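You operate a simulated robot arm through the tools that you are given. There is no shell and no other tool. Be economical: measure what you need, move in short steps, check, and stop when the job is done.

You are at the controls of a simulated robot arm. One attempt, no reset.

TASK
Trap the air in gauge 29, bleed it to about 4 bar, then vent the header.
Fine: shut the grey slider and block 22's blue-tipped handle first; red-tipped handle and black knob end shut, the small header gauge at zero.

The check looks at the end state, three seconds after you hand in, the way a careful person would. Anything else that was tipped, shoved, dropped, spilled or broken makes it a failure.

THE ROBOT
A 6-joint arm with a fingered hand on a trunk, on a base that drives. Base frame: it is fixed to the floor where the robot stands at the start and does not move with it; the origin is under the middle of the robot, x ahead of it, y to its left, z up; the surface under the hand at the start is at about z = 950. Lengths are in mm, angles in degrees, forces in N, time in s.
With the tool pointing down near the work surface it reaches from about 280 to 780 mm from the robot's upright axis, wherever it stands. Its first joint turns from -115.0 to 115.0 degrees. Places, roughly: big left gauge [800, 600, 1600]; black knob under the header [700, 200, 1100]; blue-tipped handle under the big left gauge [700, 600, 1400]; blue-tipped handle under the left steel box [700, 400, 1400]; blue-tipped handle under the left teal transmitter [700, 300, 1400]; blue-tipped handle under the slim sensor [700, 500, 1100]; green-faced cap (3x3x3 cm) [700, 500, 1300]; grey slider sleeve [800, 100, 1100]; orange-faced cap (3x3x3 cm) [700, 600, 1000]; red-tipped handle under the big left gauge [700, 500, 1400]; red-tipped handle under the left steel box [700, 400, 1400]; red-tipped handle under the left teal transmitter [700, 200, 1400]; red-tipped handle under the slim sensor [700, 500, 1100]; small header gauge [800, 300, 1100]; white-faced cap (3x3x3 cm) [700, 300, 1300]. Payload 4 kg.
The tool frame sits at the grasp point between the pads (the TCP): z along the fingers, y along the line on which they close. The tips reach 26 mm beyond it. The gripper opens to 164 mm. The gripper's body begins 73 mm behind the TCP. The gripper is a hand of 5 fingers: y runs from the thumb to the fingers, the wrist lies at [0, 0, -239] in the tool frame, and closing takes about 1.5 s.
Orientation is that of the tool frame in the base frame, as a unit quaternion [x, y, z, w]. With the fingers straight down and closing along the base's y, the tool's x points along the base's -x, its y along +y and its z along -z.

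THE INTERFACE
- The arm moves only by the tool play_rows. Its arguments are lists of equal length, an entry for each row: "angular": the turn, a rotation vector about the tool's x, y, z in units of 120 degrees (1.0 is 120 degrees), a list of three; "translation": the shift along the tool's x, y, z in units of 500 mm (1.0 is 500 mm), a list of three; "fingers": the closure in counts, from 0 (fully open) to 255 (shut). In form: {"angular": [[rx, ry, rz], ...], "translation": [[x, y, z], ...], "fingers": [fingers, ...]}. A call has 1 to 8 rows; each row is the pose to reach, as a shift and turn from the pose commanded when the call began, along the tool's axes at that moment. A call with a number of a shift or a turn outside -1 to 1 is refused whole. Each row takes 0.2 s and may step no farther than 50 mm and 8.6 degrees from the row before; otherwise, or with a gripper value out of range, the whole call is refused. A pose out of reach is approached as far as the arm can. The call stops where the force on the tool passes 40 N (or 10 N more than at its start, if that is more) or the arm is blocked; 0.2 s more then pass. Each finger travels about 45 mm/s and halts on what it meets, pressing with about 29 N; the grip force reading is that of the motor and also rises with nothing between the fingers. The clock runs only during rows and for 0.2 s after the last one: add rows that repeat a pose to give the fingers time. The reply holds the time, the measured pose of the TCP, the force on the tool along the base axes, the opening and the grip force, in the units named above and with some noise, with the torque about the TCP (base axes, N m) and any sound that the robot's microphone picked up, and new pictures: "views" is both (left out), scene, wrist or none.
- Cameras (640 x 400 px; columns grow to the right, rows downward): "scene" is now at [19.5, 207.2, 1931.2]; the picture's right is [0.27, -0.96, 0.00], its down [-0.66, -0.19, -0.72] and it looks along [0.70, 0.20, -0.69] (base axes); focal length 268 px, centre (320, 200). "wrist" rides on the gripper at [51, -70, -93] in the tool frame; the picture's right is [0.81, 0.59, 0.00], its down [-0.43, 0.60, -0.68] and it looks along [-0.40, 0.55, 0.74] (tool axes); focal length 270 px, centre (320, 200). There is no depth. A picture from a camera that has moved, and an enlarged one, comes with that camera's place and axes in the base frame and with its lens.
- raise_lower(by): slides the trunk up (or, below 0, down) by that many mm; the arm and the scene camera ride with it, the base frame stays. It gives what a move gives, with no picture.
- roll_base(legs): drives the robot by 1 to 6 legs, each [ahead, left, turn to the left] in mm, mm and degrees, along the robot's own axes; the way and the turn of a leg run together, so that a leg with both is an arc; at most 1500 mm and 180 degrees a leg. The arm and the cameras ride along, it lands a little off, and it stops where it bumps. It gives what a move gives, and a new picture of the scene camera.
- preshape(shape): the hand has 5 fingers and takes this shape, open, in about a second: jaw (thumb against the fingers, like two jaws); tri (thumb and two fingers); tip (a fingertip pinch); poke (one finger out to press); point (the index stretched); flat (the hand flat); cup (the hand cupped); fist (a fist). The gripper value then closes the fingers along that shape, each until it touches; the sizes above hold for jaw. It gives what a move gives, with no picture.
- head_to(pan, tilt): turns the head with the scene camera to pan (to the left, within 155 degrees either way) and tilt (down, from -29 to 69), counted from straight ahead of the robot. It gives what a move gives, and a new picture of the scene camera.
- inspect(camera, box): a new picture of the part [left, top, right, bottom] of that camera's present view, enlarged. It takes no simulated time.
- close_job(): hands the job in; it is judged then, once.

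Work in short steps. Places have to be worked out from the pictures, the camera data and where the tool is seen: move nearer, look again, correct. Check each grasp and each placing, and mend what went wrong. You have 120 turns and 260 pictures in all, those below and enlarged ones among them. Open the gripper and draw the arm clear of the work before you hand the job in, unless the task says otherwise; then end with one line.

The tools are called after "Call:" as name(argument=value, ...) on one line, values as JSON. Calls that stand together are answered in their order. play_rows: Moves the arm, as the interface text tells. Its arguments: {"type":"object","properties":{"angular":{"type":"array","items":{"type":"array","items":{"type":"number"}}},"translation":{"type":"array","items":{"type":"array","items":{"type":"number"}}},"fingers":{"type":"array","items":{"type":"number"}},"views":{"type":"string","enum":["both","scene","wrist","none"]}},"required":["angular","translation","fingers"]} The other tools are called the same way: raise_lower (by) slides the trunk up or down; preshape (shape) gives the hand a shape; roll_base (legs) drives the base; head_to (pan, tilt) turns the head that bears the scene camera; inspect (camera, box) takes an enlarged picture of a part of a camera's view; close_job () hands the job in.

At the start:

```text
t: 0.0
position: [489.3, 170.2, 1533.9]
tool_rot: [0.0, 1.0, 0.001, 0.002]
force: [0.7, -0.3, 0.0]
wrist_torque: [0.03, 0.0, 0.0]
width: 163.8
gripper_force: 0.0
shape: jaw
trunk travel left (down, up): [-975.0, 15.0]
robot x, y, heading: [2.0, 0.6, 0.0]
head pan, tilt: [15.8, 43.5]
```

scene: 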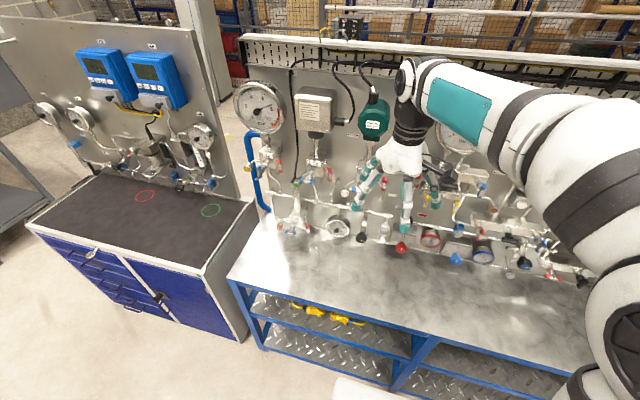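
wrist: 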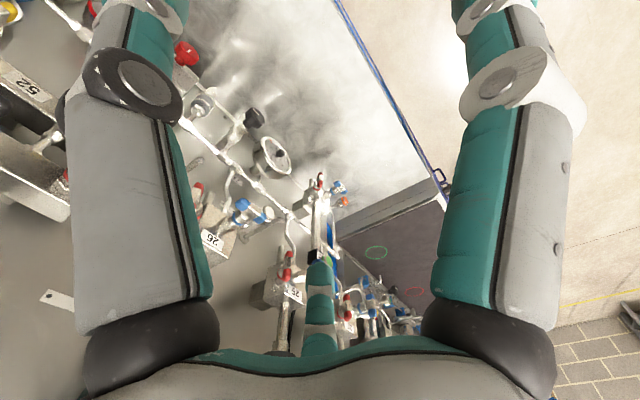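

I'll look closer at the panel to identify gauge 29, block 22 and the header parts.

Call:
inspect(camera="scene", box=[220, 60, 400, 172])

Call:
inspect(camera="scene", box=[220, 150, 400, 262])

Call:
inspect(camera="scene", box=[380, 170, 560, 282])

```text
3.56 times, centred on (310, 116) of scene
camera zoom: at [19.5, 207.2, 1931.2], right [0.27, -0.96, 0.0], down [-0.66, -0.19, -0.72], along [0.7, 0.2, -0.69], focal length 953 px, centre (356, 499)
```

zoom: 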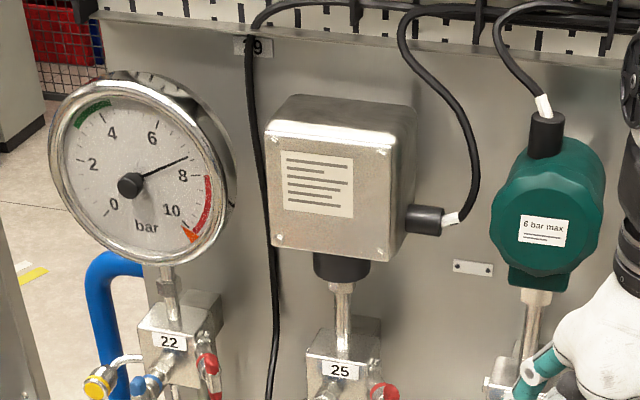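

```text
3.56 times, centred on (310, 206) of scene
camera zoom: at [19.5, 207.2, 1931.2], right [0.27, -0.96, 0.0], down [-0.66, -0.19, -0.72], along [0.7, 0.2, -0.69], focal length 953 px, centre (356, 179)
```

zoom: 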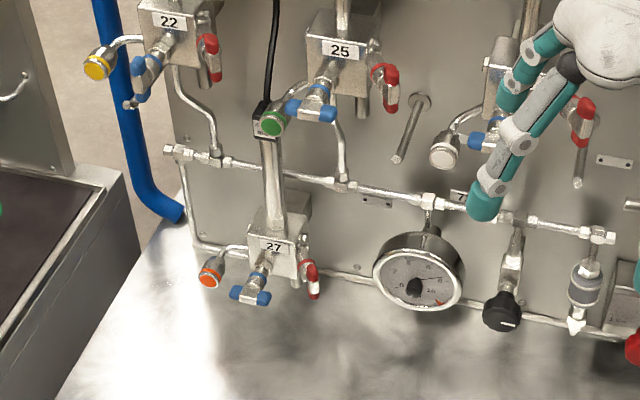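

```text
3.56 times, centred on (470, 226) of scene
camera zoom: at [19.5, 207.2, 1931.2], right [0.27, -0.96, 0.0], down [-0.66, -0.19, -0.72], along [0.7, 0.2, -0.69], focal length 953 px, centre (-213, 108)
```

zoom: 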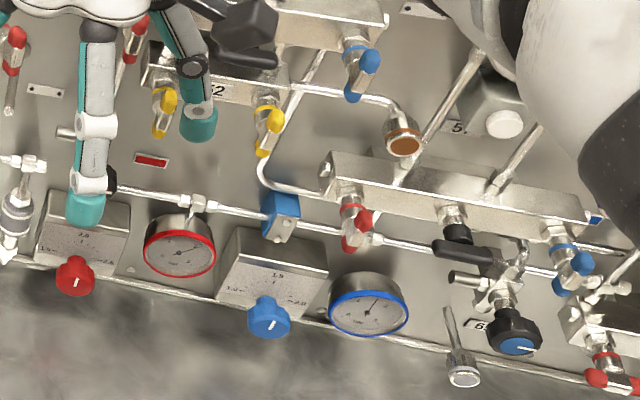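

The big left gauge (block 22) sits left; I'll drive left so that it's in reach and in better view.

Call:
roll_base(legs=[[0, 380, 0]])

Call:
head_to(pan=0, tilt=40)

```text
t: 2.4
position: [488.5, 549.6, 1535.2]
tool_rot: [-0.003, 1.0, 0.001, 0.003]
force: [-0.8, 0.1, -0.9]
wrist_torque: [-0.02, -0.01, 0.01]
width: 163.8
gripper_force: 0.1
shape: jaw
trunk travel left (down, up): [-975.0, 15.0]
robot x, y, heading: [-0.7, 377.7, 0.3]
head pan, tilt: [15.8, 43.5]
camera scene: at [17.6, 584.9, 1931.1], right [0.28, -0.96, 0.0], down [-0.66, -0.19, -0.72], along [0.7, 0.2, -0.69], focal length 268 px, centre (320, 200)
```

scene: 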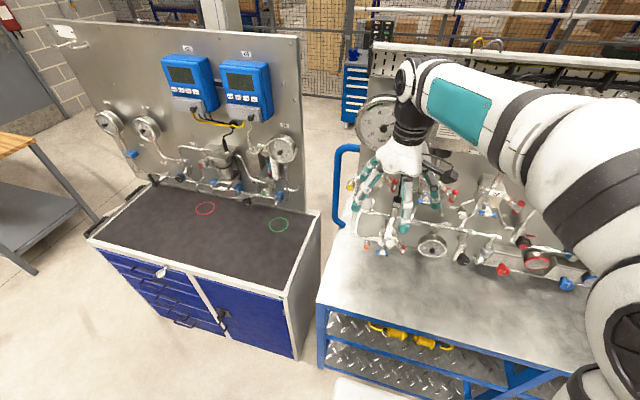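

```text
t: 3.2
position: [488.0, 551.1, 1534.1]
tool_rot: [-0.003, 1.0, 0.0, 0.003]
force: [-0.7, -0.1, 0.4]
wrist_torque: [0.01, 0.0, 0.02]
width: 163.9
gripper_force: 0.0
shape: jaw
trunk travel left (down, up): [-975.0, 15.0]
robot x, y, heading: [-3.0, 378.3, 0.4]
head pan, tilt: [0.0, 40.0]
camera scene: at [23.4, 561.5, 1936.4], right [0.01, -1.0, 0.0], down [-0.64, 0.0, -0.77], along [0.77, 0.0, -0.64], focal length 268 px, centre (320, 200)
```

scene: 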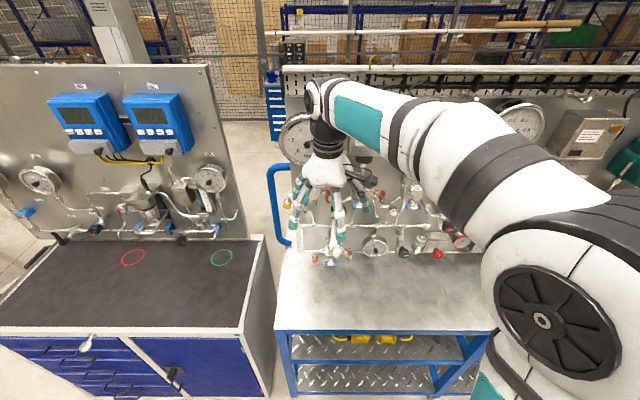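

The arm blocks the view; I'll turn the hand to point forward and shift it right.

Call:
play_rows(angular=[[0, -0.07, 0], [0, -0.14, 0], [0, -0.21, 0], [0, -0.28, 0], [0, -0.35, 0], [0, -0.42, 0], [0, -0.49, 0], [0, -0.56, 0]], translation=[[-0.01, -0.05, 0], [-0.02, -0.1, 0], [-0.04, -0.15, 0], [-0.05, -0.2, 0], [-0.06, -0.25, 0], [-0.07, -0.3, 0], [-0.08, -0.35, 0], [-0.08, -0.4, 0]], fingers=[0, 0, 0, 0, 0, 0, 0, 0], views="scene")

```text
t: 5.0
position: [570.9, 341.6, 1519.9]
tool_rot: [0.015, 0.846, -0.025, 0.533]
force: [0.9, -0.5, -0.4]
wrist_torque: [0.02, -0.01, -0.02]
width: 163.9
gripper_force: 0.0
shape: jaw
out of reach, approached as far as the arm can: row 5, 6, 7, 8
trunk travel left (down, up): [-975.0, 15.0]
robot x, y, heading: [-2.3, 378.1, 0.2]
head pan, tilt: [0.0, 40.0]
camera scene: at [23.0, 560.9, 1936.5], right [0.0, -1.0, 0.0], down [-0.64, 0.0, -0.77], along [0.77, 0.0, -0.64], focal length 268 px, centre (320, 200)
```

scene: 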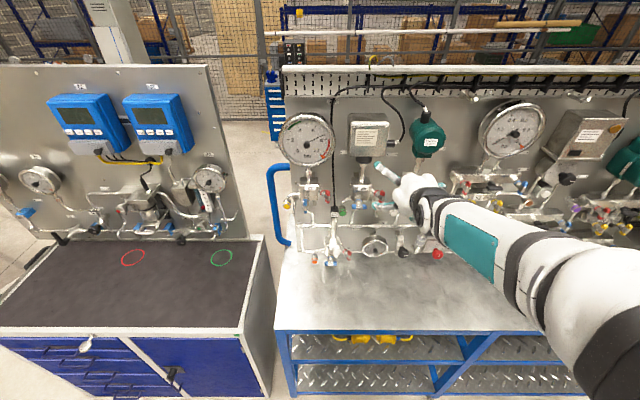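

Call:
raise_lower(by=-250)

Call:
inspect(camera="scene", box=[240, 60, 460, 198])

```text
t: 7.5
position: [570.9, 343.8, 1270.7]
tool_rot: [0.014, 0.846, -0.026, 0.532]
force: [0.0, 0.5, -0.2]
wrist_torque: [0.01, 0.0, 0.0]
width: 163.6
gripper_force: 0.0
shape: jaw
trunk travel left (down, up): [-725.0, 265.0]
robot x, y, heading: [-3.7, 377.7, 0.3]
head pan, tilt: [0.0, 40.0]
```

```text
2.90 times, centred on (350, 129) of scene
camera zoom: at [23.3, 561.7, 1686.4], right [0.0, -1.0, 0.0], down [-0.64, 0.0, -0.77], along [0.77, 0.0, -0.64], focal length 777 px, centre (233, 406)
```

zoom: 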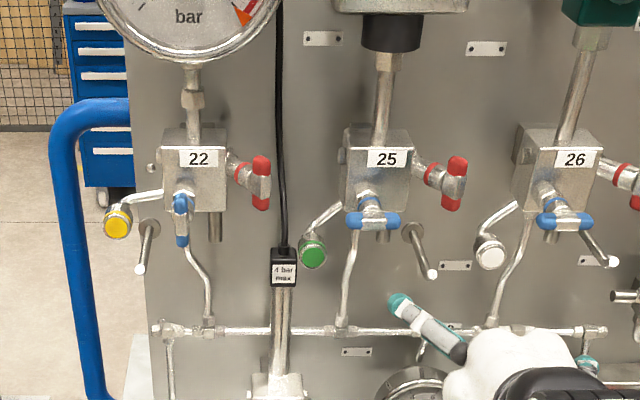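

Excellent view. Blue on 22 is vertical (open) while 25/26 are horizontal (shut). Next, a level view and the lower-header parts.

Call:
head_to(pan=-5, tilt=25)

Call:
inspect(camera="scene", box=[250, 190, 350, 252])

Call:
inspect(camera="scene", box=[250, 250, 480, 394])

```text
t: 8.3
position: [571.0, 343.8, 1270.4]
tool_rot: [0.013, 0.846, -0.024, 0.532]
force: [0.1, 0.9, 0.1]
wrist_torque: [0.03, 0.03, -0.02]
width: 163.8
gripper_force: 0.1
shape: jaw
trunk travel left (down, up): [-725.0, 265.0]
robot x, y, heading: [4.2, 378.6, 0.3]
head pan, tilt: [-5.0, 25.0]
camera scene: at [30.1, 553.7, 1709.6], right [-0.08, -1.0, 0.0], down [-0.42, 0.03, -0.91], along [0.9, -0.07, -0.42], focal length 268 px, centre (320, 200)
```

scene: 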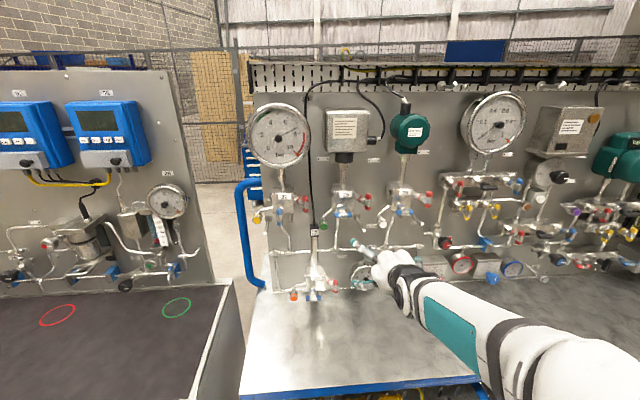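

```text
6.40 times, centred on (300, 221) of scene
camera zoom: at [30.1, 553.7, 1709.6], right [-0.08, -1.0, 0.0], down [-0.42, 0.03, -0.91], along [0.9, -0.07, -0.42], focal length 1716 px, centre (448, 66)
```

zoom: 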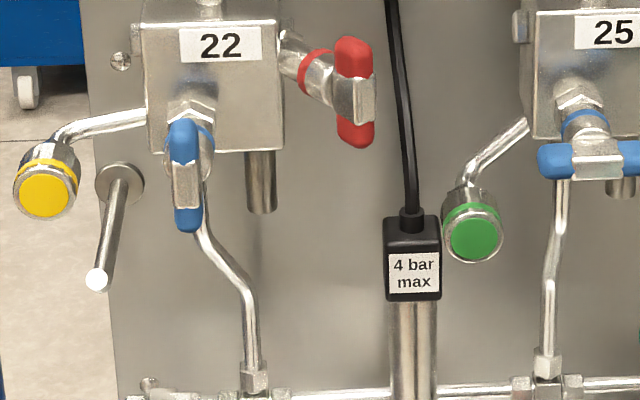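

```text
2.78 times, centred on (365, 322) of scene
camera zoom: at [30.1, 553.7, 1709.6], right [-0.08, -1.0, 0.0], down [-0.42, 0.03, -0.91], along [0.9, -0.07, -0.42], focal length 745 px, centre (195, -139)
```

zoom: 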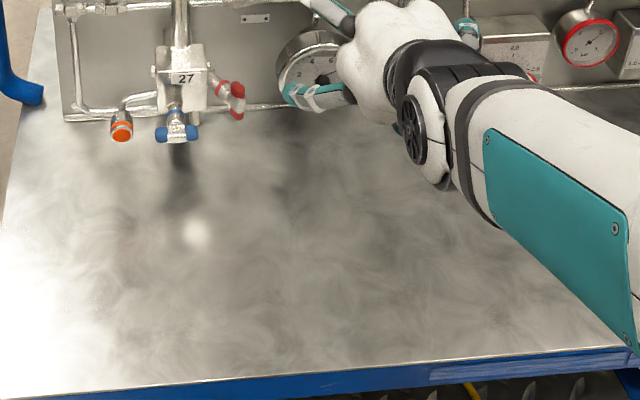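

Call:
inspect(camera="scene", box=[240, 80, 360, 155])

Call:
inspect(camera="scene", box=[440, 80, 640, 205])

```text
5.33 times, centred on (300, 118) of scene
camera zoom: at [30.1, 553.7, 1709.6], right [-0.08, -1.0, 0.0], down [-0.42, 0.03, -0.91], along [0.9, -0.07, -0.42], focal length 1430 px, centre (427, 640)
```

zoom: 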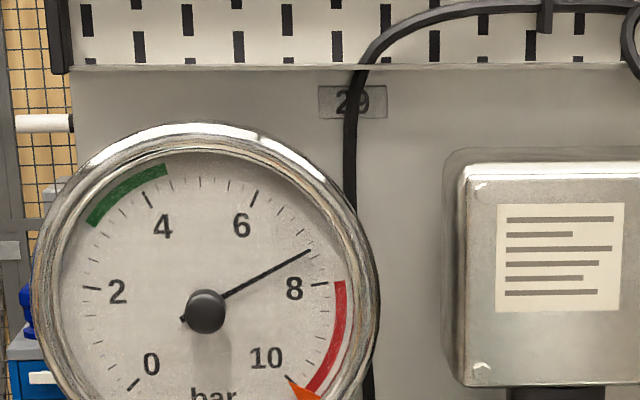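

```text
3.20 times, centred on (540, 142) of scene
camera zoom: at [30.1, 553.7, 1709.6], right [-0.08, -1.0, 0.0], down [-0.42, 0.03, -0.91], along [0.9, -0.07, -0.42], focal length 858 px, centre (-384, 384)
```

zoom: 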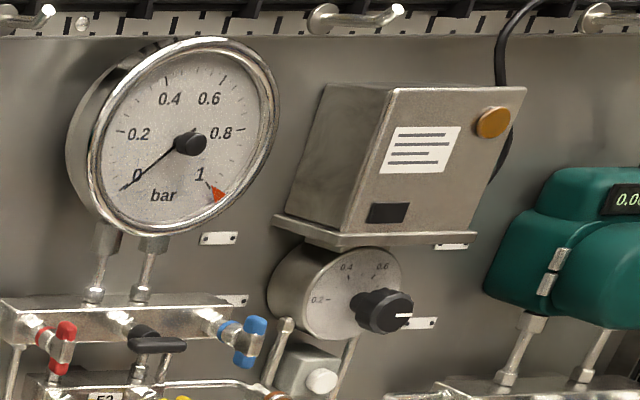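

Gauge 29 confirmed at ~7.4 bar. I estimate blue-22 handle at (688,613,1355), red at (686,540,1392). I'll level the hand and try a pinch shape.

Call:
play_rows(angular=[[-0.006, -0.053, 0.002], [-0.012, -0.107, 0.004], [-0.019, -0.16, 0.006], [-0.025, -0.2136, 0.0075], [-0.025, -0.2136, 0.0075]], translation=[[0, 0, 0], [0, 0, 0], [0, 0, 0], [0, 0, 0], [0, 0, 0]], fingers=[0, 0, 0, 0, 0], views="none")

Call:
preshape(shape="tip")

Call:
inspect(camera="scene", box=[320, 210, 480, 310])

Call:
inspect(camera="wrist", box=[0, 0, 640, 400])

```text
t: 9.5
position: [581.0, 342.7, 1273.4]
tool_rot: [0.001, 0.707, -0.001, 0.707]
force: [0.7, -0.8, -0.9]
wrist_torque: [-0.01, 0.03, 0.02]
width: 164.0
gripper_force: 0.1
shape: jaw
out of reach, approached as far as the arm can: row 4, 5
trunk travel left (down, up): [-725.0, 265.0]
robot x, y, heading: [-4.0, 378.7, 0.2]
head pan, tilt: [-5.0, 25.0]
```

```text
t: 10.4
position: [580.0, 343.0, 1273.1]
tool_rot: [0.0, 0.708, 0.0, 0.706]
force: [-0.1, 0.1, 0.1]
wrist_torque: [-0.04, 0.01, -0.01]
width: 163.9
gripper_force: 0.1
shape: tip
trunk travel left (down, up): [-725.0, 265.0]
robot x, y, heading: [-2.5, 383.1, 0.4]
head pan, tilt: [-5.0, 25.0]
```

```text
4.00 times, centred on (400, 260) of scene
camera zoom: at [30.2, 553.7, 1709.7], right [-0.08, -1.0, 0.0], down [-0.42, 0.03, -0.91], along [0.9, -0.07, -0.42], focal length 1073 px, centre (0, -40)
```

zoom: 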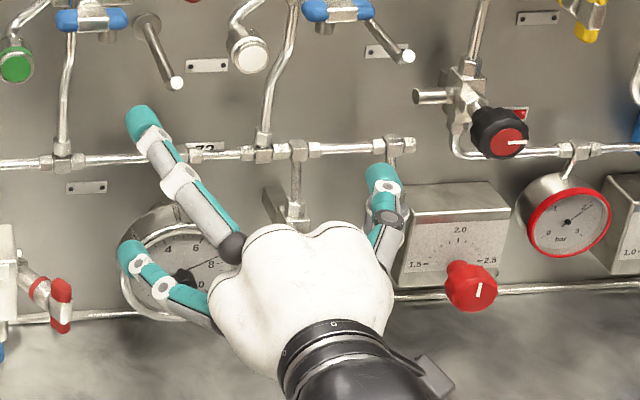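

```text
1.00 times, centred on (320, 200) of wrist (not enlarged: the box is as wide or as high as the picture)
camera zoom: at [487.5, 273.0, 1221.8], right [0.0, 0.59, -0.81], down [-0.68, 0.6, 0.43], along [0.74, 0.55, 0.4], focal length 270 px, centre (320, 200)
```

zoom: 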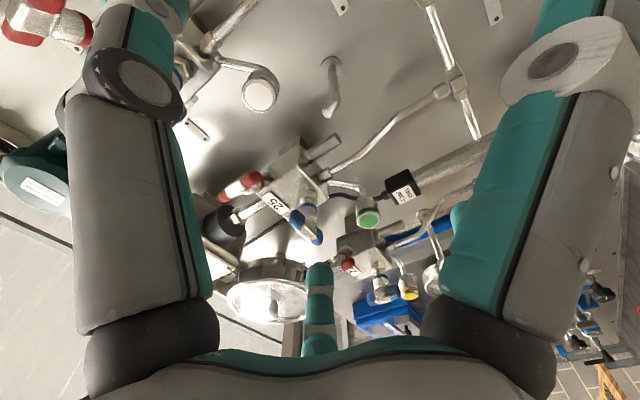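

I'll test how the pinch closes in free space.

Call:
play_rows(angular=[[0, 0, 0], [0, 0, 0], [0, 0, 0], [0, 0, 0], [0, 0, 0], [0, 0, 0], [0, 0, 0], [0, 0, 0]], translation=[[0, 0, 0], [0, 0, 0], [0, 0, 0], [0, 0, 0], [0, 0, 0], [0, 0, 0], [0, 0, 0], [0, 0, 0]], fingers=[170, 170, 170, 170, 170, 170, 170, 170], views="wrist")

Call:
inspect(camera="scene", box=[320, 210, 480, 310])

```text
t: 12.2
position: [581.8, 342.8, 1272.0]
tool_rot: [0.0, 0.708, -0.001, 0.706]
force: [0.3, 0.6, 0.3]
wrist_torque: [0.02, -0.01, 0.0]
width: 54.6
gripper_force: 0.0
shape: tip
trunk travel left (down, up): [-725.0, 265.0]
robot x, y, heading: [-1.1, 379.3, 0.3]
head pan, tilt: [-5.0, 25.0]
camera wrist: at [487.4, 273.0, 1221.8], right [0.0, 0.59, -0.81], down [-0.68, 0.6, 0.43], along [0.74, 0.55, 0.4], focal length 270 px, centre (320, 200)
```

wrist: 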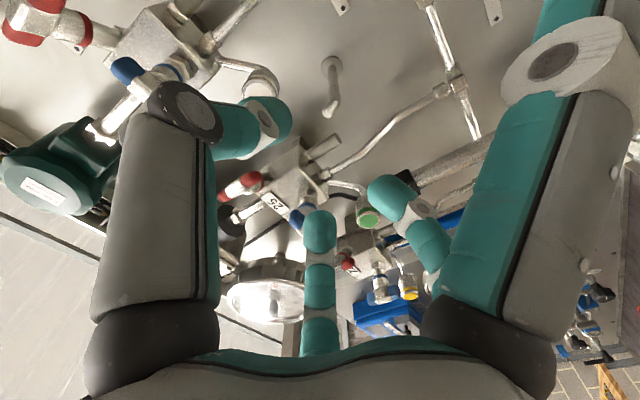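

```text
4.00 times, centred on (400, 260) of scene
camera zoom: at [30.2, 553.7, 1709.7], right [-0.08, -1.0, 0.0], down [-0.42, 0.03, -0.91], along [0.9, -0.07, -0.42], focal length 1073 px, centre (0, -40)
```

zoom: 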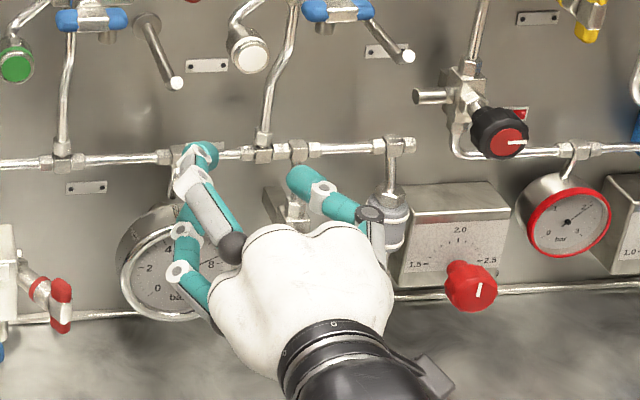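

Call:
preshape(shape="jaw")

Call:
play_rows(angular=[[0, 0, 0], [0, 0, 0], [0, 0, 0], [0, 0, 0], [0, 0, 0], [0, 0, 0], [0, 0, 0], [0, 0, 0]], translation=[[0, 0, 0], [0, 0, 0], [0, 0, 0], [0, 0, 0], [0, 0, 0], [0, 0, 0], [0, 0, 0], [0, 0, 0]], fingers=[180, 180, 180, 180, 180, 180, 180, 180], views="wrist")

Call:
inspect(camera="scene", box=[320, 210, 480, 310])

```text
t: 13.1
position: [580.8, 343.1, 1272.2]
tool_rot: [0.0, 0.708, -0.001, 0.706]
force: [0.4, 0.0, 0.4]
wrist_torque: [0.04, -0.03, 0.01]
width: 163.9
gripper_force: 0.0
shape: jaw
trunk travel left (down, up): [-725.0, 265.0]
robot x, y, heading: [0.5, 376.7, 0.2]
head pan, tilt: [-5.0, 25.0]
```

```text
t: 14.9
position: [581.0, 343.6, 1272.9]
tool_rot: [0.001, 0.708, -0.001, 0.706]
force: [-0.1, 0.2, -0.2]
wrist_torque: [0.0, -0.02, 0.0]
width: 48.4
gripper_force: 0.0
shape: jaw
trunk travel left (down, up): [-725.0, 265.0]
robot x, y, heading: [-1.2, 380.1, 0.6]
head pan, tilt: [-5.0, 25.0]
camera wrist: at [487.4, 273.0, 1221.8], right [0.0, 0.59, -0.81], down [-0.68, 0.6, 0.43], along [0.74, 0.55, 0.4], focal length 270 px, centre (320, 200)
```

wrist: 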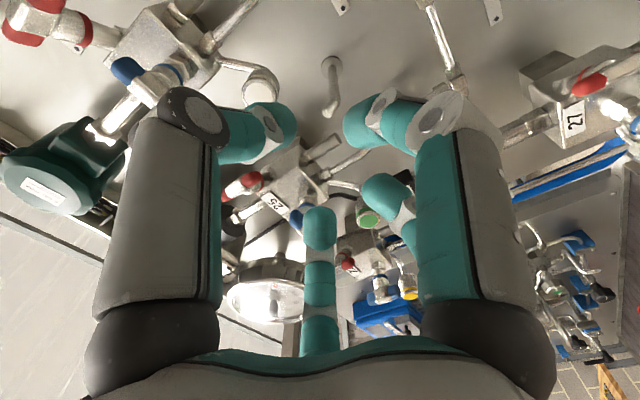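

```text
4.00 times, centred on (400, 260) of scene
camera zoom: at [30.2, 553.7, 1709.7], right [-0.08, -1.0, 0.0], down [-0.42, 0.03, -0.91], along [0.9, -0.07, -0.42], focal length 1073 px, centre (0, -40)
```

zoom: 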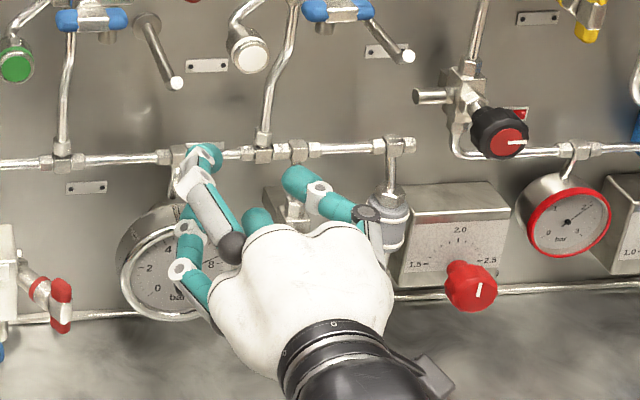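

Jaw at 180 gives a 48 mm opening. I'll raise the trunk and shift left in front of the blue handle.

Call:
raise_lower(by=83)

Call:
play_rows(angular=[[0, 0, 0], [0, 0, 0], [0, 0, 0], [0, 0, 0], [0, 0, 0], [0, 0, 0], [0, 0, 0]], translation=[[0, 0.08, 0], [0, 0.16, 0], [0, 0.24, 0], [0, 0.32, 0], [0, 0.4, 0], [0, 0.48, 0], [0, 0.54, 0]], fingers=[180, 180, 180, 180, 180, 180, 180], views="both")

```text
t: 16.1
position: [581.9, 343.6, 1356.2]
tool_rot: [0.001, 0.708, -0.001, 0.706]
force: [0.5, 0.4, 0.0]
wrist_torque: [0.02, -0.01, 0.02]
width: 48.6
gripper_force: 0.1
shape: jaw
trunk travel left (down, up): [-808.0, 182.0]
robot x, y, heading: [-0.1, 375.2, 0.4]
head pan, tilt: [-5.0, 25.0]
```

```text
t: 17.7
position: [581.2, 614.7, 1355.9]
tool_rot: [0.001, 0.708, -0.001, 0.707]
force: [0.3, -0.5, -0.8]
wrist_torque: [0.01, 0.02, -0.02]
width: 48.5
gripper_force: 0.1
shape: jaw
out of reach, approached as far as the arm can: row 1
trunk travel left (down, up): [-808.0, 182.0]
robot x, y, heading: [0.8, 376.4, 0.4]
head pan, tilt: [-5.0, 25.0]
camera scene: at [30.4, 554.7, 1792.6], right [-0.08, -1.0, 0.0], down [-0.42, 0.03, -0.91], along [0.9, -0.07, -0.42], focal length 268 px, centre (320, 200)
camera wrist: at [487.1, 544.9, 1305.1], right [0.0, 0.59, -0.81], down [-0.68, 0.6, 0.43], along [0.74, 0.55, 0.4], focal length 270 px, centre (320, 200)
```

scene: 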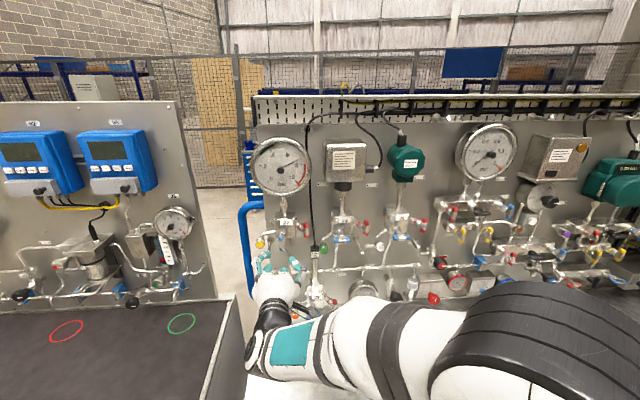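
wrist: 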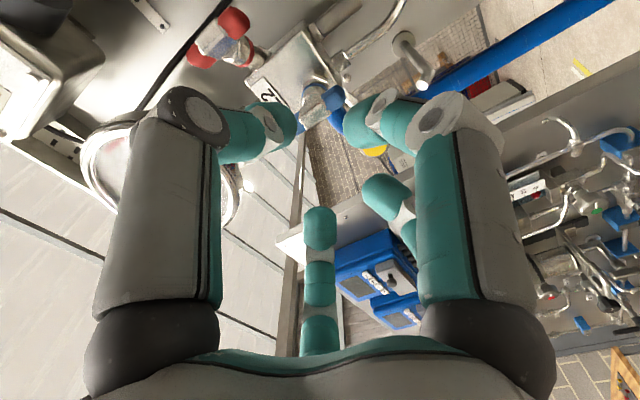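

Handle lies between the tips (ray gives ≈(688,619,1353)). Checking the hand up close before advancing.

Call:
inspect(camera="scene", box=[240, 205, 340, 268])

Call:
inspect(camera="wrist", box=[200, 30, 440, 180])

```text
6.35 times, centred on (290, 236) of scene
camera zoom: at [30.4, 554.7, 1792.6], right [-0.08, -1.0, 0.0], down [-0.42, 0.03, -0.91], along [0.9, -0.07, -0.42], focal length 1702 px, centre (510, -32)
```

zoom: 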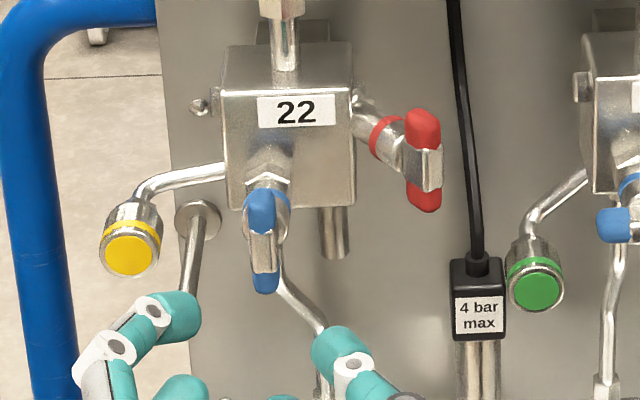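

```text
2.67 times, centred on (320, 105) of wrist
camera zoom: at [487.1, 544.9, 1305.1], right [0.0, 0.59, -0.81], down [-0.68, 0.6, 0.43], along [0.74, 0.55, 0.4], focal length 721 px, centre (320, 453)
```

zoom: 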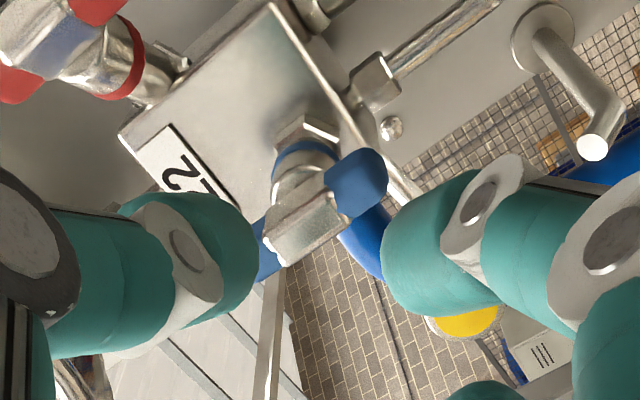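

The yellow cap is close to the left fingers, so narrow the opening to ~30 mm and advance 60 mm.

Call:
play_rows(angular=[[0, 0, 0], [0, 0, 0], [0, 0, 0], [0, 0, 0], [0, 0, 0]], translation=[[0, 0, 0], [0, 0, 0], [0, 0, 0.04], [0, 0, 0.08], [0, 0, 0.12]], fingers=[206, 206, 206, 206, 206], views="none")

Call:
inspect(camera="scene", box=[240, 205, 340, 268])

Call:
inspect(camera="wrist", box=[200, 30, 440, 180])

```text
t: 18.9
position: [641.3, 612.4, 1355.1]
tool_rot: [0.001, 0.708, -0.001, 0.706]
force: [-0.8, -0.2, -1.2]
wrist_torque: [0.01, 0.02, -0.02]
width: 31.8
gripper_force: 0.1
shape: jaw
trunk travel left (down, up): [-808.0, 182.0]
robot x, y, heading: [-1.8, 377.1, 0.5]
head pan, tilt: [-5.0, 25.0]
```

```text
6.35 times, centred on (290, 236) of scene
camera zoom: at [29.4, 553.8, 1792.7], right [-0.08, -1.0, 0.0], down [-0.42, 0.03, -0.91], along [0.9, -0.07, -0.42], focal length 1702 px, centre (510, -32)
```

zoom: 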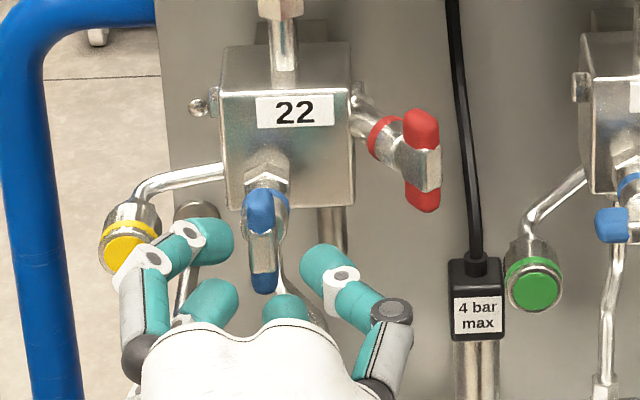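

```text
2.67 times, centred on (320, 105) of wrist
camera zoom: at [546.8, 542.3, 1305.1], right [0.0, 0.59, -0.81], down [-0.68, 0.6, 0.43], along [0.74, 0.55, 0.4], focal length 721 px, centre (320, 453)
```

zoom: 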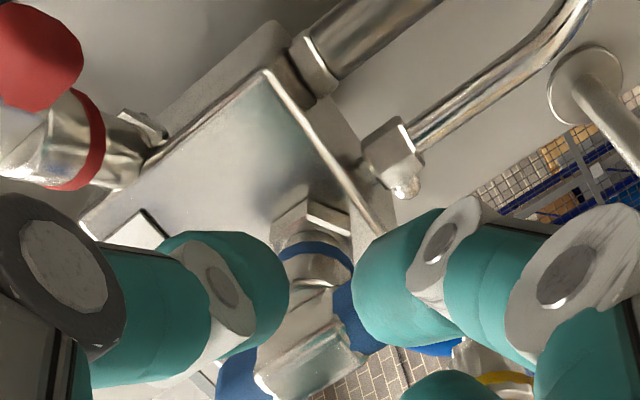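

Alignment looks good; advance another 43 mm.

Call:
play_rows(angular=[[0, 0, 0], [0, 0, 0], [0, 0, 0]], translation=[[0, 0, 0.03], [0, 0, 0.06], [0, 0, 0.086]], fingers=[206, 206, 206], views="none")

Call:
inspect(camera="scene", box=[240, 205, 340, 268])

Call:
inspect(camera="wrist", box=[200, 30, 440, 180])

```text
t: 19.3
position: [644.7, 612.4, 1354.2]
tool_rot: [0.0, 0.709, -0.002, 0.705]
force: [-32.2, -4.7, 0.1]
wrist_torque: [-0.01, 0.12, -0.27]
width: 33.2
gripper_force: 0.0
shape: jaw
trunk travel left (down, up): [-808.0, 182.0]
robot x, y, heading: [-2.6, 376.8, 0.5]
head pan, tilt: [-5.0, 25.0]
stopped in row 2: the force on the tool passed its limit at 49 N (the readings are from after the stop); the commanded pose is now the measured one
```

```text
6.35 times, centred on (290, 236) of scene
camera zoom: at [21.2, 552.6, 1792.9], right [-0.08, -1.0, 0.0], down [-0.42, 0.03, -0.91], along [0.91, -0.07, -0.42], focal length 1702 px, centre (510, -32)
```

zoom: 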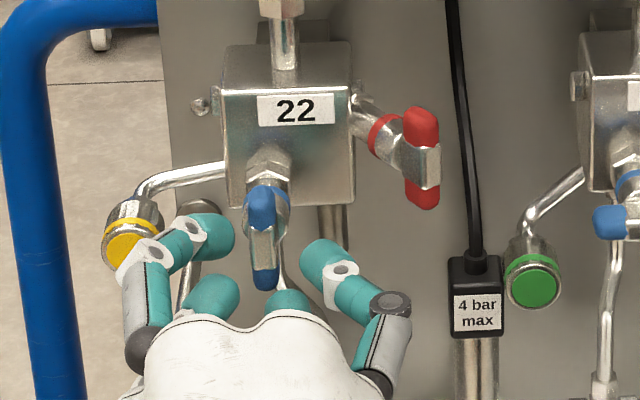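

```text
2.67 times, centred on (320, 105) of wrist
camera zoom: at [550.6, 542.3, 1303.9], right [-0.01, 0.59, -0.81], down [-0.68, 0.6, 0.43], along [0.74, 0.55, 0.39], focal length 721 px, centre (320, 453)
```

zoom: 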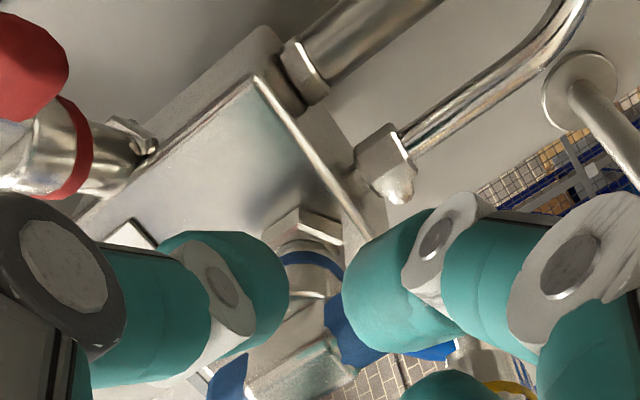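

Stopped with ~32 N on axis. I need the full wrist picture to see which finger touches.

Call:
inspect(camera="wrist", box=[160, 60, 560, 310])

Call:
inspect(camera="scene", box=[254, 226, 304, 257])

```text
1.60 times, centred on (360, 185) of wrist
camera zoom: at [550.6, 542.3, 1303.9], right [-0.01, 0.59, -0.81], down [-0.68, 0.6, 0.43], along [0.74, 0.55, 0.39], focal length 432 px, centre (256, 224)
```

zoom: 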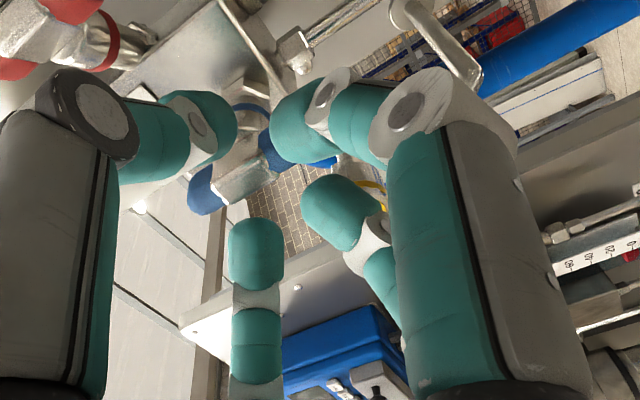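

```text
12.80 times, centred on (279, 242) of scene
camera zoom: at [21.2, 552.6, 1792.9], right [-0.08, -1.0, 0.0], down [-0.42, 0.03, -0.91], along [0.91, -0.07, -0.42], focal length 3432 px, centre (845, -331)
```

zoom: 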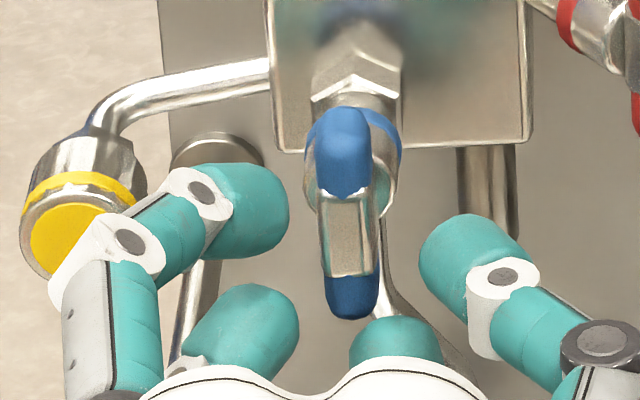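

I need to understand the finger geometry. Back off and yaw the hand to show its profile to the scene camera.

Call:
play_rows(angular=[[0, 0, 0], [0, 0, 0], [0, 0, 0], [0, 0, 0]], translation=[[0, 0, -0.06], [0, 0, -0.14], [0, 0, -0.22], [0, 0, -0.3]], fingers=[206, 206, 206, 206], views="none")

Call:
play_rows(angular=[[-0.07, 0, 0], [-0.14, 0, 0], [-0.21, 0, 0], [-0.28, 0, 0], [-0.35, 0, 0], [-0.42, 0, 0], [-0.49, 0, 0], [-0.56, 0, 0]], translation=[[0, 0, 0], [0, 0, 0], [0, 0, 0], [0, 0, 0], [0, 0, 0], [0, 0, 0], [0, 0, 0], [0, 0, 0]], fingers=[206, 206, 206, 206, 206, 206, 206, 206], views="scene")

```text
t: 20.3
position: [500.2, 613.5, 1354.1]
tool_rot: [0.0, 0.71, -0.001, 0.705]
force: [0.0, 0.5, 0.1]
wrist_torque: [0.02, -0.01, 0.02]
width: 31.8
gripper_force: 0.0
shape: jaw
trunk travel left (down, up): [-808.0, 182.0]
robot x, y, heading: [-3.6, 377.6, 0.5]
head pan, tilt: [-5.0, 25.0]
```

```text
t: 22.1
position: [502.7, 613.3, 1353.3]
tool_rot: [-0.391, 0.592, 0.393, 0.586]
force: [-0.4, -0.3, 1.0]
wrist_torque: [0.01, 0.0, 0.01]
width: 31.9
gripper_force: 0.0
shape: jaw
out of reach, approached as far as the arm can: row 2, 3, 4, 5
trunk travel left (down, up): [-808.0, 182.0]
robot x, y, heading: [-0.2, 377.0, 0.3]
head pan, tilt: [-5.0, 25.0]
camera scene: at [30.9, 553.5, 1792.7], right [-0.08, -1.0, 0.0], down [-0.42, 0.03, -0.91], along [0.9, -0.07, -0.42], focal length 268 px, centre (320, 200)
```

scene: 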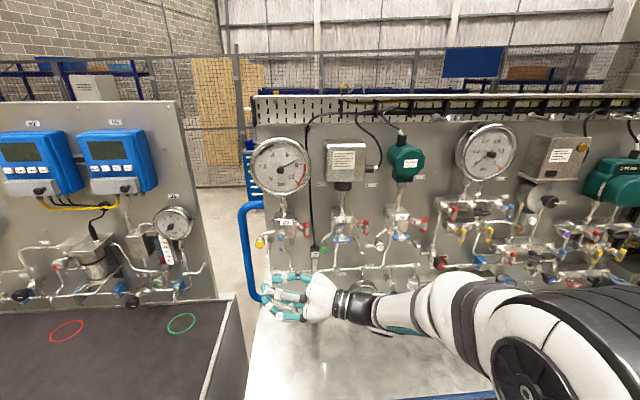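

Call:
inspect(camera="scene", box=[245, 255, 365, 330])

```text
5.33 times, centred on (305, 292) of scene
camera zoom: at [30.9, 553.5, 1792.7], right [-0.08, -1.0, 0.0], down [-0.42, 0.03, -0.91], along [0.9, -0.07, -0.42], focal length 1430 px, centre (400, -293)
```

zoom: 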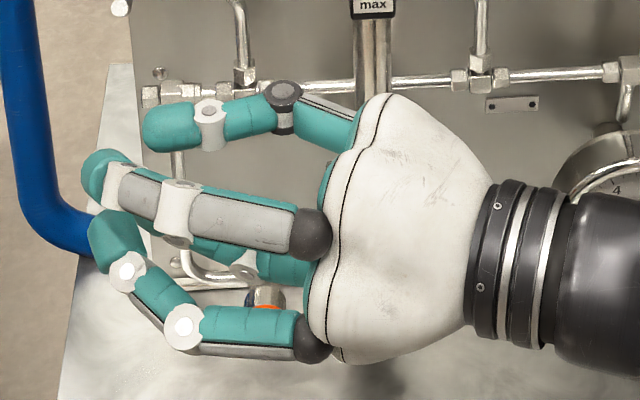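

I can't resolve the obstruction; a single poking finger pushing the T-bar end sideways should be simpler. Look at the poke shape in profile here.

Call:
preshape(shape="poke")

Call:
inspect(camera="scene", box=[245, 255, 365, 330])

Call:
inspect(camera="wrist", box=[0, 0, 640, 400])

```text
t: 23.0
position: [502.0, 613.7, 1353.4]
tool_rot: [-0.39, 0.592, 0.392, 0.586]
force: [0.4, -0.3, -0.4]
wrist_torque: [0.01, 0.0, 0.01]
width: 0.2
gripper_force: 0.0
shape: poke
trunk travel left (down, up): [-808.0, 182.0]
robot x, y, heading: [1.1, 375.7, 0.3]
head pan, tilt: [-5.0, 25.0]
```

```text
5.33 times, centred on (305, 292) of scene
camera zoom: at [29.3, 553.7, 1792.7], right [-0.08, -1.0, 0.0], down [-0.42, 0.03, -0.91], along [0.9, -0.07, -0.42], focal length 1430 px, centre (400, -293)
```

zoom: 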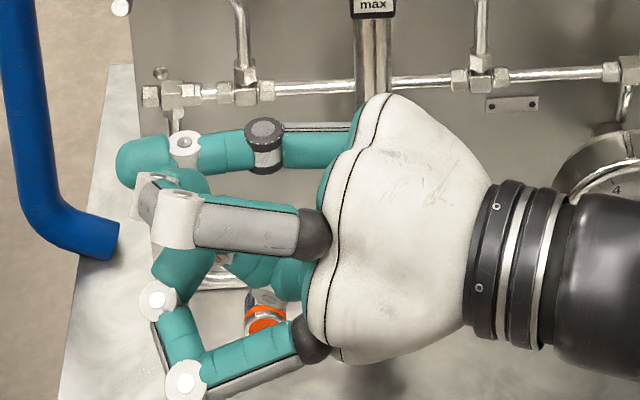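

```text
1.00 times, centred on (320, 200) of wrist (not enlarged: the box is as wide or as high as the picture)
camera zoom: at [529.1, 499.1, 1302.7], right [-0.55, 0.23, -0.81], down [-0.81, -0.39, 0.44], along [-0.22, 0.89, 0.4], focal length 270 px, centre (320, 200)
```

zoom: 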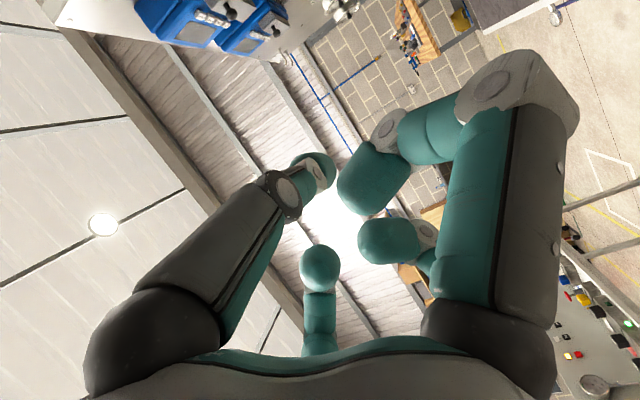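

Call:
preshape(shape="point")

Call:
inspect(camera="scene", box=[245, 255, 365, 330])

Call:
inspect(camera="wrist", box=[0, 0, 640, 400])

```text
t: 23.9
position: [501.8, 612.7, 1354.3]
tool_rot: [-0.391, 0.591, 0.392, 0.586]
force: [-0.2, 0.0, 0.0]
wrist_torque: [-0.02, 0.0, 0.01]
width: 158.3
gripper_force: 0.1
shape: point
trunk travel left (down, up): [-808.0, 182.0]
robot x, y, heading: [-0.3, 376.1, 0.4]
head pan, tilt: [-5.0, 25.0]
```

```text
5.33 times, centred on (305, 292) of scene
camera zoom: at [29.4, 553.6, 1792.7], right [-0.08, -1.0, 0.0], down [-0.42, 0.03, -0.91], along [0.9, -0.07, -0.42], focal length 1430 px, centre (400, -293)
```

zoom: 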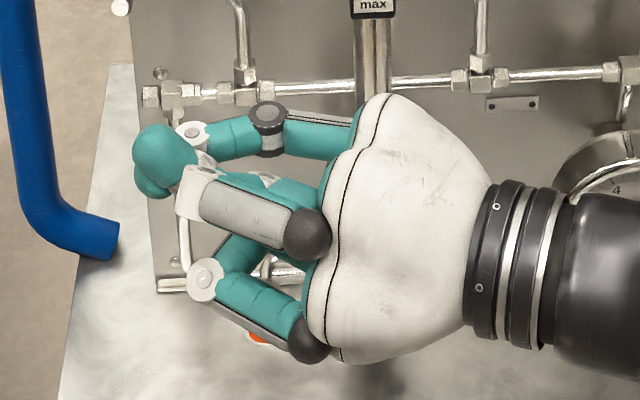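

```text
1.00 times, centred on (320, 200) of wrist (not enlarged: the box is as wide or as high as the picture)
camera zoom: at [529.2, 499.1, 1302.7], right [-0.55, 0.23, -0.81], down [-0.81, -0.39, 0.44], along [-0.22, 0.89, 0.4], focal length 270 px, centre (320, 200)
```

zoom: 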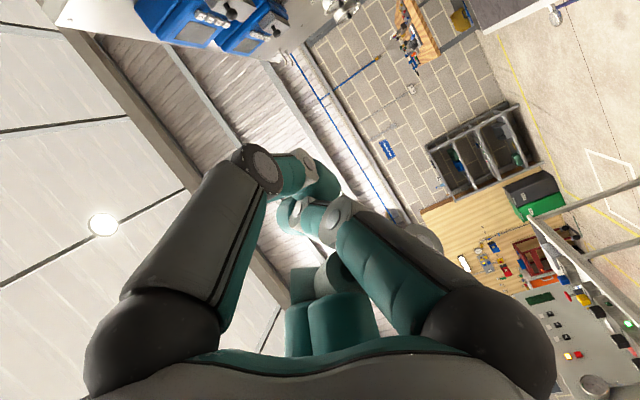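

Call:
play_rows(angular=[[0, 0, 0], [0, 0, 0], [0, 0, 0], [0, 0, 0], [0, 0, 0]], translation=[[0, 0, 0], [0, 0, 0], [0, 0, 0], [0, 0, 0], [0, 0, 0]], fingers=[0, 0, 0, 0, 0], views="wrist")

Call:
inspect(camera="scene", box=[245, 255, 365, 330])

```text
t: 25.1
position: [501.0, 613.2, 1354.0]
tool_rot: [-0.391, 0.592, 0.392, 0.586]
force: [0.3, 0.0, -0.2]
wrist_torque: [0.0, -0.01, 0.0]
width: 158.0
gripper_force: 0.1
shape: point
trunk travel left (down, up): [-808.0, 182.0]
robot x, y, heading: [-2.7, 376.6, 0.2]
head pan, tilt: [-5.0, 25.0]
camera wrist: at [529.3, 499.1, 1302.7], right [-0.55, 0.23, -0.81], down [-0.81, -0.39, 0.44], along [-0.22, 0.89, 0.4], focal length 270 px, centre (320, 200)
```

wrist: 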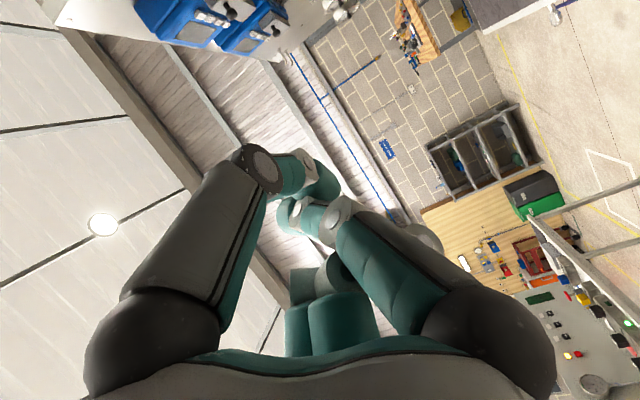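

```text
5.33 times, centred on (305, 292) of scene
camera zoom: at [29.4, 553.6, 1792.7], right [-0.08, -1.0, 0.0], down [-0.42, 0.03, -0.91], along [0.9, -0.07, -0.42], focal length 1430 px, centre (400, -293)
```

zoom: 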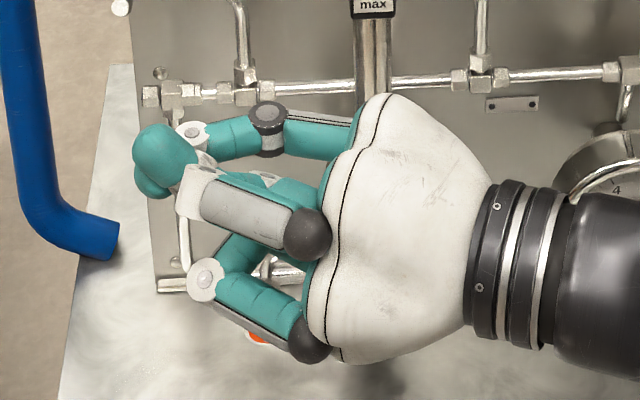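

Back to jaw with a wider opening, keeping tips short of the yellow cap (face x≈685). Return to the forward pose.

Call:
preshape(shape="jaw")

Call:
play_rows(angular=[[0.07, 0, 0], [0.14, 0, 0], [0.21, 0, 0], [0.28, 0, 0], [0.35, 0, 0], [0.42, 0, 0], [0.49, 0, 0], [0.558, 0, 0]], translation=[[0, 0, 0], [0, 0, 0], [0, 0, 0], [0, 0, 0], [0, 0, 0], [0, 0, 0], [0, 0, 0], [0, 0, 0]], fingers=[140, 140, 140, 140, 140, 140, 140, 140], views="none")

Call:
play_rows(angular=[[0, 0, 0], [0, 0, 0], [0, 0, 0], [0, 0, 0]], translation=[[0, 0, 0.08], [0, 0, 0.16], [0, 0, 0.24], [0, 0, 0.27]], fingers=[140, 140, 140, 140], views="wrist")

Call:
inspect(camera="scene", box=[240, 205, 340, 268])

```text
t: 26.0
position: [502.2, 612.1, 1353.3]
tool_rot: [-0.39, 0.591, 0.391, 0.587]
force: [0.2, -0.2, -0.9]
wrist_torque: [0.0, -0.01, 0.04]
width: 163.8
gripper_force: 0.1
shape: jaw
trunk travel left (down, up): [-808.0, 182.0]
robot x, y, heading: [0.7, 377.4, 0.5]
head pan, tilt: [-5.0, 25.0]
```

```text
t: 27.8
position: [503.3, 614.4, 1354.8]
tool_rot: [-0.002, 0.71, -0.001, 0.704]
force: [-0.4, 0.2, -0.3]
wrist_torque: [0.0, -0.02, 0.01]
width: 74.4
gripper_force: 0.1
shape: jaw
out of reach, approached as far as the arm can: row 3, 4, 5, 6
trunk travel left (down, up): [-808.0, 182.0]
robot x, y, heading: [2.7, 375.7, 0.1]
head pan, tilt: [-5.0, 25.0]
```

```text
t: 28.8
position: [637.4, 613.3, 1355.8]
tool_rot: [-0.002, 0.709, 0.0, 0.705]
force: [0.1, 0.0, 0.4]
wrist_torque: [-0.03, 0.02, 0.0]
width: 74.3
gripper_force: 0.1
shape: jaw
trunk travel left (down, up): [-808.0, 182.0]
robot x, y, heading: [-0.2, 378.8, 0.3]
head pan, tilt: [-5.0, 25.0]
camera wrist: at [543.5, 543.5, 1304.3], right [-0.01, 0.59, -0.81], down [-0.68, 0.59, 0.44], along [0.74, 0.55, 0.39], focal length 270 px, centre (320, 200)
```

wrist: 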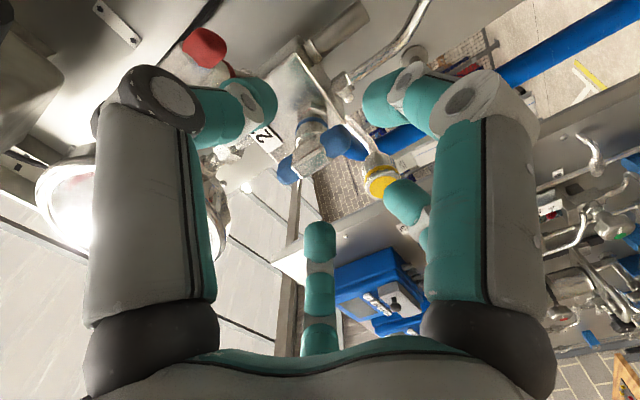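

```text
6.35 times, centred on (290, 236) of scene
camera zoom: at [29.1, 553.6, 1792.7], right [-0.08, -1.0, 0.0], down [-0.42, 0.03, -0.91], along [0.9, -0.07, -0.42], focal length 1702 px, centre (510, -32)
```

zoom: 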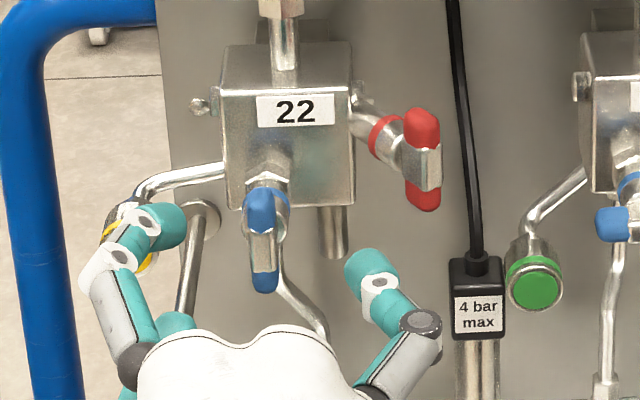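

Clear gap now around the handle. Advance 20 mm with care.

Call:
play_rows(angular=[[0, 0, 0], [0, 0, 0], [0, 0, 0], [0, 0, 0]], translation=[[0, 0, 0.01], [0, 0, 0.02], [0, 0, 0.03], [0, 0, 0.04]], fingers=[140, 140, 140, 140], views="wrist")

Call:
inspect(camera="scene", box=[240, 205, 340, 268])

```text
t: 29.8
position: [658.1, 613.5, 1352.4]
tool_rot: [-0.002, 0.71, 0.001, 0.705]
force: [-0.3, 0.7, -0.4]
wrist_torque: [-0.01, 0.01, -0.01]
width: 74.1
gripper_force: 0.0
shape: jaw
trunk travel left (down, up): [-808.0, 182.0]
robot x, y, heading: [-0.9, 375.4, 0.3]
head pan, tilt: [-5.0, 25.0]
camera wrist: at [563.7, 542.9, 1302.7], right [-0.01, 0.59, -0.81], down [-0.68, 0.59, 0.44], along [0.74, 0.55, 0.39], focal length 270 px, centre (320, 200)
```

wrist: 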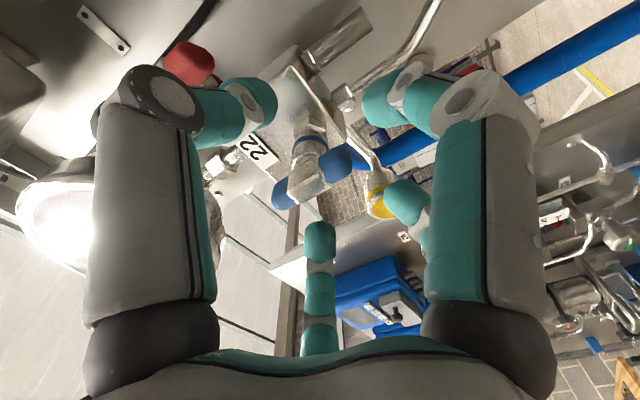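

```text
6.35 times, centred on (290, 236) of scene
camera zoom: at [29.7, 553.8, 1792.7], right [-0.08, -1.0, 0.0], down [-0.42, 0.03, -0.91], along [0.9, -0.07, -0.42], focal length 1702 px, centre (510, -32)
```

zoom: 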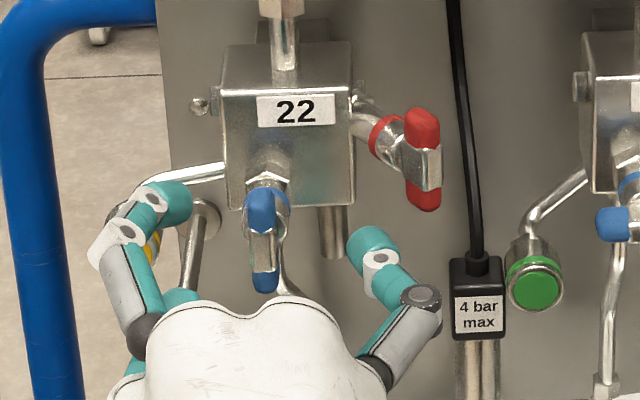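

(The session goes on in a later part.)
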